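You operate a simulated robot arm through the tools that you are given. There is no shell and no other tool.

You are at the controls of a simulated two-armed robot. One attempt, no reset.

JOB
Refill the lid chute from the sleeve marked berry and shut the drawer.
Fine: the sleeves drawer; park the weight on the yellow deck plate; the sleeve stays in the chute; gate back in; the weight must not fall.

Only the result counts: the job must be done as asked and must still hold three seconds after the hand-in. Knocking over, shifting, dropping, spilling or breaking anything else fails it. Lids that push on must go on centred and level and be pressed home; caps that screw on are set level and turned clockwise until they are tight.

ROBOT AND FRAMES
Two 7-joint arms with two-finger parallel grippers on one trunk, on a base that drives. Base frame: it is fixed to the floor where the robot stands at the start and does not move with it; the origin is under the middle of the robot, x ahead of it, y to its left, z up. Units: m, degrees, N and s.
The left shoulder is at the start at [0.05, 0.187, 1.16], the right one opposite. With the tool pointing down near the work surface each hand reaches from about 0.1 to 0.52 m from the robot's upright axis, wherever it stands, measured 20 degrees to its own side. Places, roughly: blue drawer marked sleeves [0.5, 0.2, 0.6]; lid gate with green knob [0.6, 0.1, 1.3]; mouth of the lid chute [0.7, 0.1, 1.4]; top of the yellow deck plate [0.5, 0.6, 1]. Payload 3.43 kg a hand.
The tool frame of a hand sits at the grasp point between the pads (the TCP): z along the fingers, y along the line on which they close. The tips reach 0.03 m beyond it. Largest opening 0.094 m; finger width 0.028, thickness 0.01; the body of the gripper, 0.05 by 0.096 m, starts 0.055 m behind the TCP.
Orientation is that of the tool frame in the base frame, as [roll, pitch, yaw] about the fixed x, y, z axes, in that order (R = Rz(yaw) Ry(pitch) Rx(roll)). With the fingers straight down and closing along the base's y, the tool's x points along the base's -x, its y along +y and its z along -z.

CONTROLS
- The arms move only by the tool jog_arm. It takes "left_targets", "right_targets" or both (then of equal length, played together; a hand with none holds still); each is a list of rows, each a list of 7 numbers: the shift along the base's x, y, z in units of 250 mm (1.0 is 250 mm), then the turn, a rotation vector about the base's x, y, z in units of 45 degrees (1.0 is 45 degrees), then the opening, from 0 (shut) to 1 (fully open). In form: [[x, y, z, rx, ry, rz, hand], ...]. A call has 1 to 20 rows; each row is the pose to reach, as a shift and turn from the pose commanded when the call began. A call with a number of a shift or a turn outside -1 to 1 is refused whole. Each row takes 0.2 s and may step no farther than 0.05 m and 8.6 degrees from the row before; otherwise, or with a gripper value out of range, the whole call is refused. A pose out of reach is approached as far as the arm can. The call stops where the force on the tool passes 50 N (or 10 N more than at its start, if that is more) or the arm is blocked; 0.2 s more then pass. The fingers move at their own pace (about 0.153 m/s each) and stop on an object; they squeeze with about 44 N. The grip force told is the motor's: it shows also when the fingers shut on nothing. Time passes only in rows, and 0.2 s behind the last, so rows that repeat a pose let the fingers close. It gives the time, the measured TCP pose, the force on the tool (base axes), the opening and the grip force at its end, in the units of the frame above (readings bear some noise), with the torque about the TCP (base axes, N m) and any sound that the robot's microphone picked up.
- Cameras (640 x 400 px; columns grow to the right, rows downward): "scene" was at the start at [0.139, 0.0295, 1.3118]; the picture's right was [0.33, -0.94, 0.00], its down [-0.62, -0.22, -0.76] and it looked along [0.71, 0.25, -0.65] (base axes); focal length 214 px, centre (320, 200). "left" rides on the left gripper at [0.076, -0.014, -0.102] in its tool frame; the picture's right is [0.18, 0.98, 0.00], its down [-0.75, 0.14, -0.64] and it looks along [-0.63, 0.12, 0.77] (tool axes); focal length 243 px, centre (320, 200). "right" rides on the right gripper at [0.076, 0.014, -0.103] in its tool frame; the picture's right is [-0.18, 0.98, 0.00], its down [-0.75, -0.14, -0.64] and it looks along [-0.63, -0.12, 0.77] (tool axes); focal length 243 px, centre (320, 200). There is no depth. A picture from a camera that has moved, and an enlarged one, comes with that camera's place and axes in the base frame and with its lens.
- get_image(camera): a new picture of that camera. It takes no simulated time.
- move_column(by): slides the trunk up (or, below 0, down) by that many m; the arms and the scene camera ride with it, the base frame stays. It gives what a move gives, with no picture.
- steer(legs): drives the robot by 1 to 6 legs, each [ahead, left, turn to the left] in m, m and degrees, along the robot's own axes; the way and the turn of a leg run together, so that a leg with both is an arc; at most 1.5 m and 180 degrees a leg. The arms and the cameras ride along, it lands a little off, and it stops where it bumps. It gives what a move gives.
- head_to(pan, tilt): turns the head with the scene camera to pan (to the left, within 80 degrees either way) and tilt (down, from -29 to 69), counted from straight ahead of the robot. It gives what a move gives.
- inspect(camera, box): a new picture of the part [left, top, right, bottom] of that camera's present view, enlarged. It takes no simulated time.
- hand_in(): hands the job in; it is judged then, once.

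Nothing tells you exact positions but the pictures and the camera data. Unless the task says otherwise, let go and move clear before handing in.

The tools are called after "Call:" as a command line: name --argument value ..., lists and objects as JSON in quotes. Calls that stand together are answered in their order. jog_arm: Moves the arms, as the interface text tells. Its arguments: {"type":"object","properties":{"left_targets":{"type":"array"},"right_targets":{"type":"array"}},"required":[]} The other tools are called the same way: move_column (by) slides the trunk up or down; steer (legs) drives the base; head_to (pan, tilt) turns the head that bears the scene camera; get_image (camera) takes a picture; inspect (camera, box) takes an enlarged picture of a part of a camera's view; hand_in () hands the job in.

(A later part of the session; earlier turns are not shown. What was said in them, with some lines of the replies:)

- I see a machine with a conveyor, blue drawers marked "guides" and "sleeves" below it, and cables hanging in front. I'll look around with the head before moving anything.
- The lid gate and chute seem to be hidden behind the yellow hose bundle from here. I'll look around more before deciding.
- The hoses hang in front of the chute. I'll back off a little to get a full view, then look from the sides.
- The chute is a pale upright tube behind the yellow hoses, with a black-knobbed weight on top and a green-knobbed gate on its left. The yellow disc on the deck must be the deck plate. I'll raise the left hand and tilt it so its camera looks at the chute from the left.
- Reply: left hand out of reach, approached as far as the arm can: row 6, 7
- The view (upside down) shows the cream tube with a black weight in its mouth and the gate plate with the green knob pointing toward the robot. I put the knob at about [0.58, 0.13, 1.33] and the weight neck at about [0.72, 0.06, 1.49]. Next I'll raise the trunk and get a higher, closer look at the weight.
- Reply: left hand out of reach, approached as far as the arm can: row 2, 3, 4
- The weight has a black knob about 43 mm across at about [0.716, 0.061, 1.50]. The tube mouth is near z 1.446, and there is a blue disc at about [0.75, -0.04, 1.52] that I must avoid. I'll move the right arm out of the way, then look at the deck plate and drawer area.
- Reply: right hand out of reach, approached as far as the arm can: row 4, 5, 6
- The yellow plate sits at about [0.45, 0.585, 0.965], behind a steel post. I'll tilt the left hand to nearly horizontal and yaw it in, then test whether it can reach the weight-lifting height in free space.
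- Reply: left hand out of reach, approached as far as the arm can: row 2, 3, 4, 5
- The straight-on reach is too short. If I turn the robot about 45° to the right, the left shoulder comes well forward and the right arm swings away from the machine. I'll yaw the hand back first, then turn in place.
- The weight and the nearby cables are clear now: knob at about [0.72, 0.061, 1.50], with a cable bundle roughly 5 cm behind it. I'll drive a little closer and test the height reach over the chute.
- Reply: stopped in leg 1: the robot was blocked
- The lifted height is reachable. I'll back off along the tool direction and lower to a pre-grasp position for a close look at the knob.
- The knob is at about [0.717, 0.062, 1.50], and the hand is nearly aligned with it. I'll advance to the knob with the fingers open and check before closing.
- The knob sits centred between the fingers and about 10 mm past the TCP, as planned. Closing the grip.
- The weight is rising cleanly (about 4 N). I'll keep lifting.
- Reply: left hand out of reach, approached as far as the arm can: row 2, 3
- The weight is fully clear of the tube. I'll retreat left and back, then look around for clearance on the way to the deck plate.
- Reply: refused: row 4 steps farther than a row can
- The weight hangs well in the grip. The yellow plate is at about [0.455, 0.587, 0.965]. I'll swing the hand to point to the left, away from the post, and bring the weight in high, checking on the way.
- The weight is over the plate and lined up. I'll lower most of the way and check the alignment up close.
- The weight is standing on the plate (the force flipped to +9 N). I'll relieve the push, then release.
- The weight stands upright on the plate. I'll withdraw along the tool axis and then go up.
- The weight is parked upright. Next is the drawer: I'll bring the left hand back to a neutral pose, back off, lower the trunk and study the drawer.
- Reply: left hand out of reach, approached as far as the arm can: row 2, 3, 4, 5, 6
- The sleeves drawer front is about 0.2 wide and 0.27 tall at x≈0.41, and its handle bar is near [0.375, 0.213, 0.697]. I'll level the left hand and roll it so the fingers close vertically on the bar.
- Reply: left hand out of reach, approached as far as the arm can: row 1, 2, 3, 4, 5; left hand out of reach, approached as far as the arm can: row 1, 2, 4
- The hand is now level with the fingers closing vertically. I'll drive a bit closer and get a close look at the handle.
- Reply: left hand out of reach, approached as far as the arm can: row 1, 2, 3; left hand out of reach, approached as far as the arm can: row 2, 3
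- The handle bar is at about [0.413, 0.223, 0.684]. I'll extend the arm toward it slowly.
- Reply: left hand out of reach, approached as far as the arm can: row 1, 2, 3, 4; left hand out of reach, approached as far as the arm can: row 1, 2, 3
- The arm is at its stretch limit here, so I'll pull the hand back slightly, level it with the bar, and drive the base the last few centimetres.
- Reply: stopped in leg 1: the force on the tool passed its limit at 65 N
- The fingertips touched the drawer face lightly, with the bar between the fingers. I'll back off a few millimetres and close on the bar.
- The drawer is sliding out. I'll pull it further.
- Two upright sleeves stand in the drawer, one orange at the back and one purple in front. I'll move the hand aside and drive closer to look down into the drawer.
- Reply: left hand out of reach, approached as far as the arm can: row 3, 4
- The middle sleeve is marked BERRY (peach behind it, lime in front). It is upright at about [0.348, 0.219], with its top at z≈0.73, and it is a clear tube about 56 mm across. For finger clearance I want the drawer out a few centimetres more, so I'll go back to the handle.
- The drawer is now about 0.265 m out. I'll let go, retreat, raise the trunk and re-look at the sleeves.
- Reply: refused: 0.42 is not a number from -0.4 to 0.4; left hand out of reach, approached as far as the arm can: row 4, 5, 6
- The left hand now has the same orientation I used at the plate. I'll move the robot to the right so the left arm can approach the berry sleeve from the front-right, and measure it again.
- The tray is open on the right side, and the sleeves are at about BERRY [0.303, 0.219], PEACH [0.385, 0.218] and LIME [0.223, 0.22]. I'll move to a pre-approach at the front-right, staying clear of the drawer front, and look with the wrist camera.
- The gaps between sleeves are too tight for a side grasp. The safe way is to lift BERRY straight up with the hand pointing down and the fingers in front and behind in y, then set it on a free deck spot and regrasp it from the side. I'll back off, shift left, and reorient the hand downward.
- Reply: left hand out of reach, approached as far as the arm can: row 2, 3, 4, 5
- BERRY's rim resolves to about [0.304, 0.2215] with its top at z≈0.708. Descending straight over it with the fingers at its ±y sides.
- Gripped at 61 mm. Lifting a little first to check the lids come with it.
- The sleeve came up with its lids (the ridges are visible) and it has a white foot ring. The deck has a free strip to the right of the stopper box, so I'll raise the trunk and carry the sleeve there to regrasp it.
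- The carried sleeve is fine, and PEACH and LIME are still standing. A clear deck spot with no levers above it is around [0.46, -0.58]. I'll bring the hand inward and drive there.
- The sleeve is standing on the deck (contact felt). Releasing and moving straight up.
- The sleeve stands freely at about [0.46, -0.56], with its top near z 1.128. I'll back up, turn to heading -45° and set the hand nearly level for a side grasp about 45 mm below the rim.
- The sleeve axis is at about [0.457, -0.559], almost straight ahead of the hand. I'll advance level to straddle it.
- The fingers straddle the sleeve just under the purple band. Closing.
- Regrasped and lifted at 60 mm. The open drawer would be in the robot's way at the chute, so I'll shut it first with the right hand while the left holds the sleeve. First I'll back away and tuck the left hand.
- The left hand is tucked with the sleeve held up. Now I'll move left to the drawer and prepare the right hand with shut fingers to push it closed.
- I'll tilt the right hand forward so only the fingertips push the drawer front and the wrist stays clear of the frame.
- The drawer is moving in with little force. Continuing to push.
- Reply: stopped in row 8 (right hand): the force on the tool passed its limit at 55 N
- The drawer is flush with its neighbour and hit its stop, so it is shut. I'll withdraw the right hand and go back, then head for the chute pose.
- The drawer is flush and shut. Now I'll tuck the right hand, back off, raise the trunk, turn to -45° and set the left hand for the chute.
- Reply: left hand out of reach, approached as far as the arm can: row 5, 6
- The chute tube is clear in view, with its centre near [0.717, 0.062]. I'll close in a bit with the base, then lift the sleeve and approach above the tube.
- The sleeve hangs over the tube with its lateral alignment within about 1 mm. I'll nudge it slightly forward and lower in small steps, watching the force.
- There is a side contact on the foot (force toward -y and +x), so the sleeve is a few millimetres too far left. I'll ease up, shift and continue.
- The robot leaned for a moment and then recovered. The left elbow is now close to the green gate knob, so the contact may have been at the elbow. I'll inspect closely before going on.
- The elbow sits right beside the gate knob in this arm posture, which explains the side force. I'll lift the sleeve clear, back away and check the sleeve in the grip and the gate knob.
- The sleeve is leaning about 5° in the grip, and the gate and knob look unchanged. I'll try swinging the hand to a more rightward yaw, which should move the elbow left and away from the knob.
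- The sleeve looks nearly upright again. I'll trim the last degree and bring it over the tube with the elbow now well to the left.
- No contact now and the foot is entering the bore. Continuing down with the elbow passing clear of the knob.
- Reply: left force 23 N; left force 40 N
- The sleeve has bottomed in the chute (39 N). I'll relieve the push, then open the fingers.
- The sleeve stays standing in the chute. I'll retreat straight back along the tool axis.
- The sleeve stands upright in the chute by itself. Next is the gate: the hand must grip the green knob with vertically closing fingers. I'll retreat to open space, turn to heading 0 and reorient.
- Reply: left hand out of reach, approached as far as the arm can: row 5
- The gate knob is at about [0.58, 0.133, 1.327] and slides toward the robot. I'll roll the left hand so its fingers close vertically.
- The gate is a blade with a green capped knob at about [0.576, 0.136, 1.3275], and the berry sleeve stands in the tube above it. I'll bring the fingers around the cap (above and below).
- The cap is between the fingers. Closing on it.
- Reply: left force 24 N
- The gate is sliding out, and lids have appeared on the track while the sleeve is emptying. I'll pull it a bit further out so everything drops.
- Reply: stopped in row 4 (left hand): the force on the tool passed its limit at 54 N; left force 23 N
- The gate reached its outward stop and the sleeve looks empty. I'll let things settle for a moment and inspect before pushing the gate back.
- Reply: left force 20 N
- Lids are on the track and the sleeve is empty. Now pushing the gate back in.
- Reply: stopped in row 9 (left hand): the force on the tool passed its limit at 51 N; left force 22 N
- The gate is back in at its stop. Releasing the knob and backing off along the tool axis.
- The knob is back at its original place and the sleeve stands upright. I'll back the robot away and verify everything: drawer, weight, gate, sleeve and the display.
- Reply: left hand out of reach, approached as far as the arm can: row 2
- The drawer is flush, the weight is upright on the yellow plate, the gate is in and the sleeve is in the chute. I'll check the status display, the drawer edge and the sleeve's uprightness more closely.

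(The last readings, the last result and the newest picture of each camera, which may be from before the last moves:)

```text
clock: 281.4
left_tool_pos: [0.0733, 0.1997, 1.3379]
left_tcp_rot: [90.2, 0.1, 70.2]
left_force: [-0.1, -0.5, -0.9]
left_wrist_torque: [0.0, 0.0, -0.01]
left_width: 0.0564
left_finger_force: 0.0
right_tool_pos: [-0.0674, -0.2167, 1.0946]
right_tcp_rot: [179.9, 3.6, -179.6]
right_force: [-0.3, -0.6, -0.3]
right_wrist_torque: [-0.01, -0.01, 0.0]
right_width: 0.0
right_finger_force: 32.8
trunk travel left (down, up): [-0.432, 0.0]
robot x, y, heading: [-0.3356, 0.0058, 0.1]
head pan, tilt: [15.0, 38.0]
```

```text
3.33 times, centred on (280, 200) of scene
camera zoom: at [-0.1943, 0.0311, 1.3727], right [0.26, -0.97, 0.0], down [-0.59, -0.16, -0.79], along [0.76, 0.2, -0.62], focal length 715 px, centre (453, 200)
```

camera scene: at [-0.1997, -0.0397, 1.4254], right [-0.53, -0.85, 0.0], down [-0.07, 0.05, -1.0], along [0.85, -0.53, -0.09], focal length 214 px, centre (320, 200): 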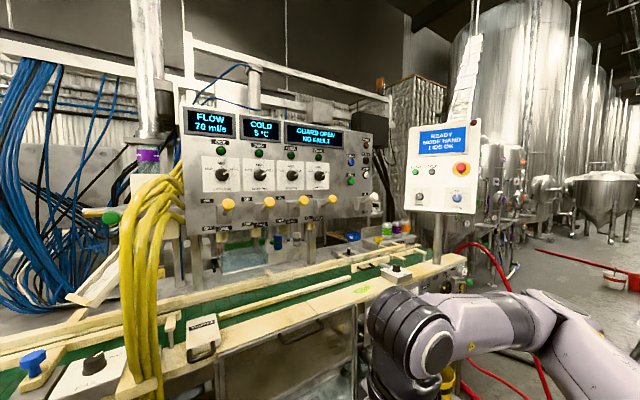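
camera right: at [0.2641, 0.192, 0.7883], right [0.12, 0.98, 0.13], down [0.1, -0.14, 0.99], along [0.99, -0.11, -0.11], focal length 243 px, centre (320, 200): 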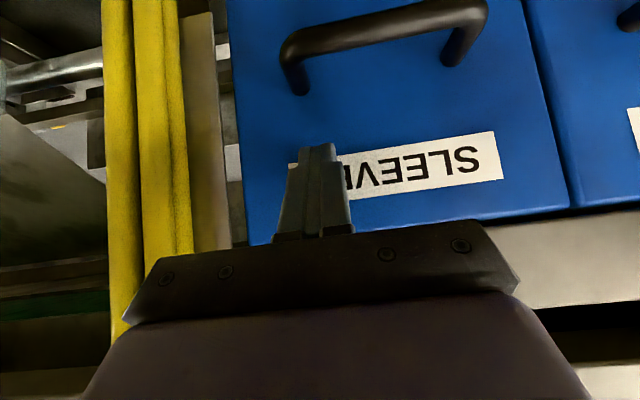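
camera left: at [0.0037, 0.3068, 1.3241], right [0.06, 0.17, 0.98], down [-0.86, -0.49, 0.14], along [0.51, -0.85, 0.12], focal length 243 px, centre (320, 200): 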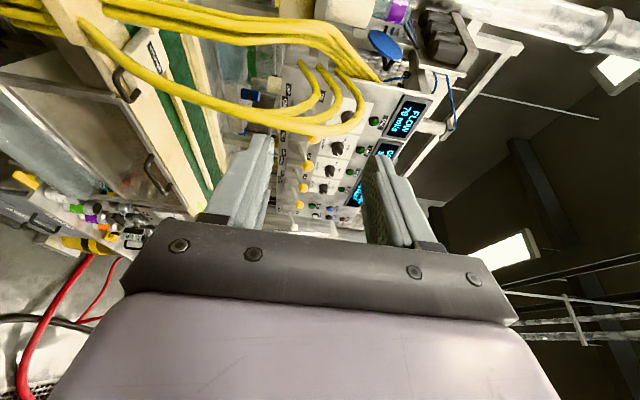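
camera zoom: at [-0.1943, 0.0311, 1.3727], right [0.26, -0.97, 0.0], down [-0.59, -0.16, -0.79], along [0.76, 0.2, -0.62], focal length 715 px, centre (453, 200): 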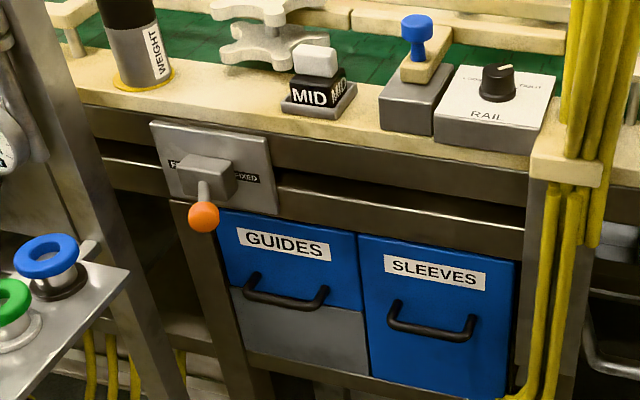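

The status display now reads "LIDS OK". The drawer is flush shut, the weight stands on the yellow plate, the gate is in and the berry sleeve is in the chute. Both hands are clear, so I'm handing in.

Call:
hand_in

```text
The job is handed in.
```

The lid chute is refilled from the berry sleeve, the sleeves drawer is shut and the job is handed in. The machine's status display changed from "LIDS LOW" to "LIDS OK". I haven't seen the result of the judging.

- **Weight:** it stands upright on the yellow deck plate and was never dropped.
- **Sleeve:** the berry sleeve stands upright in the chute. It emptied when I pulled the gate, and lids are on the track below.
- **Gate:** pulled out to its stop and pushed back in; the knob is back at its starting position.
- **Drawer:** pushed home until it hit its stop, and it sits flush with the guides drawer. The peach and lime sleeves were still standing when I last saw them with the drawer open; I did not look at them after shutting it.

There were three contacts along the way:
- The base bumped something once and stopped while I was moving close to the machine.
- While I was lowering the sleeve I felt a sideways contact, most likely the left elbow against the gate knob, and the robot leaned briefly. I backed off and re-approached, and saw nothing displaced there.
- I set the berry sleeve down for a moment on a free spot on the deck to change my grip. I left nothing behind there.
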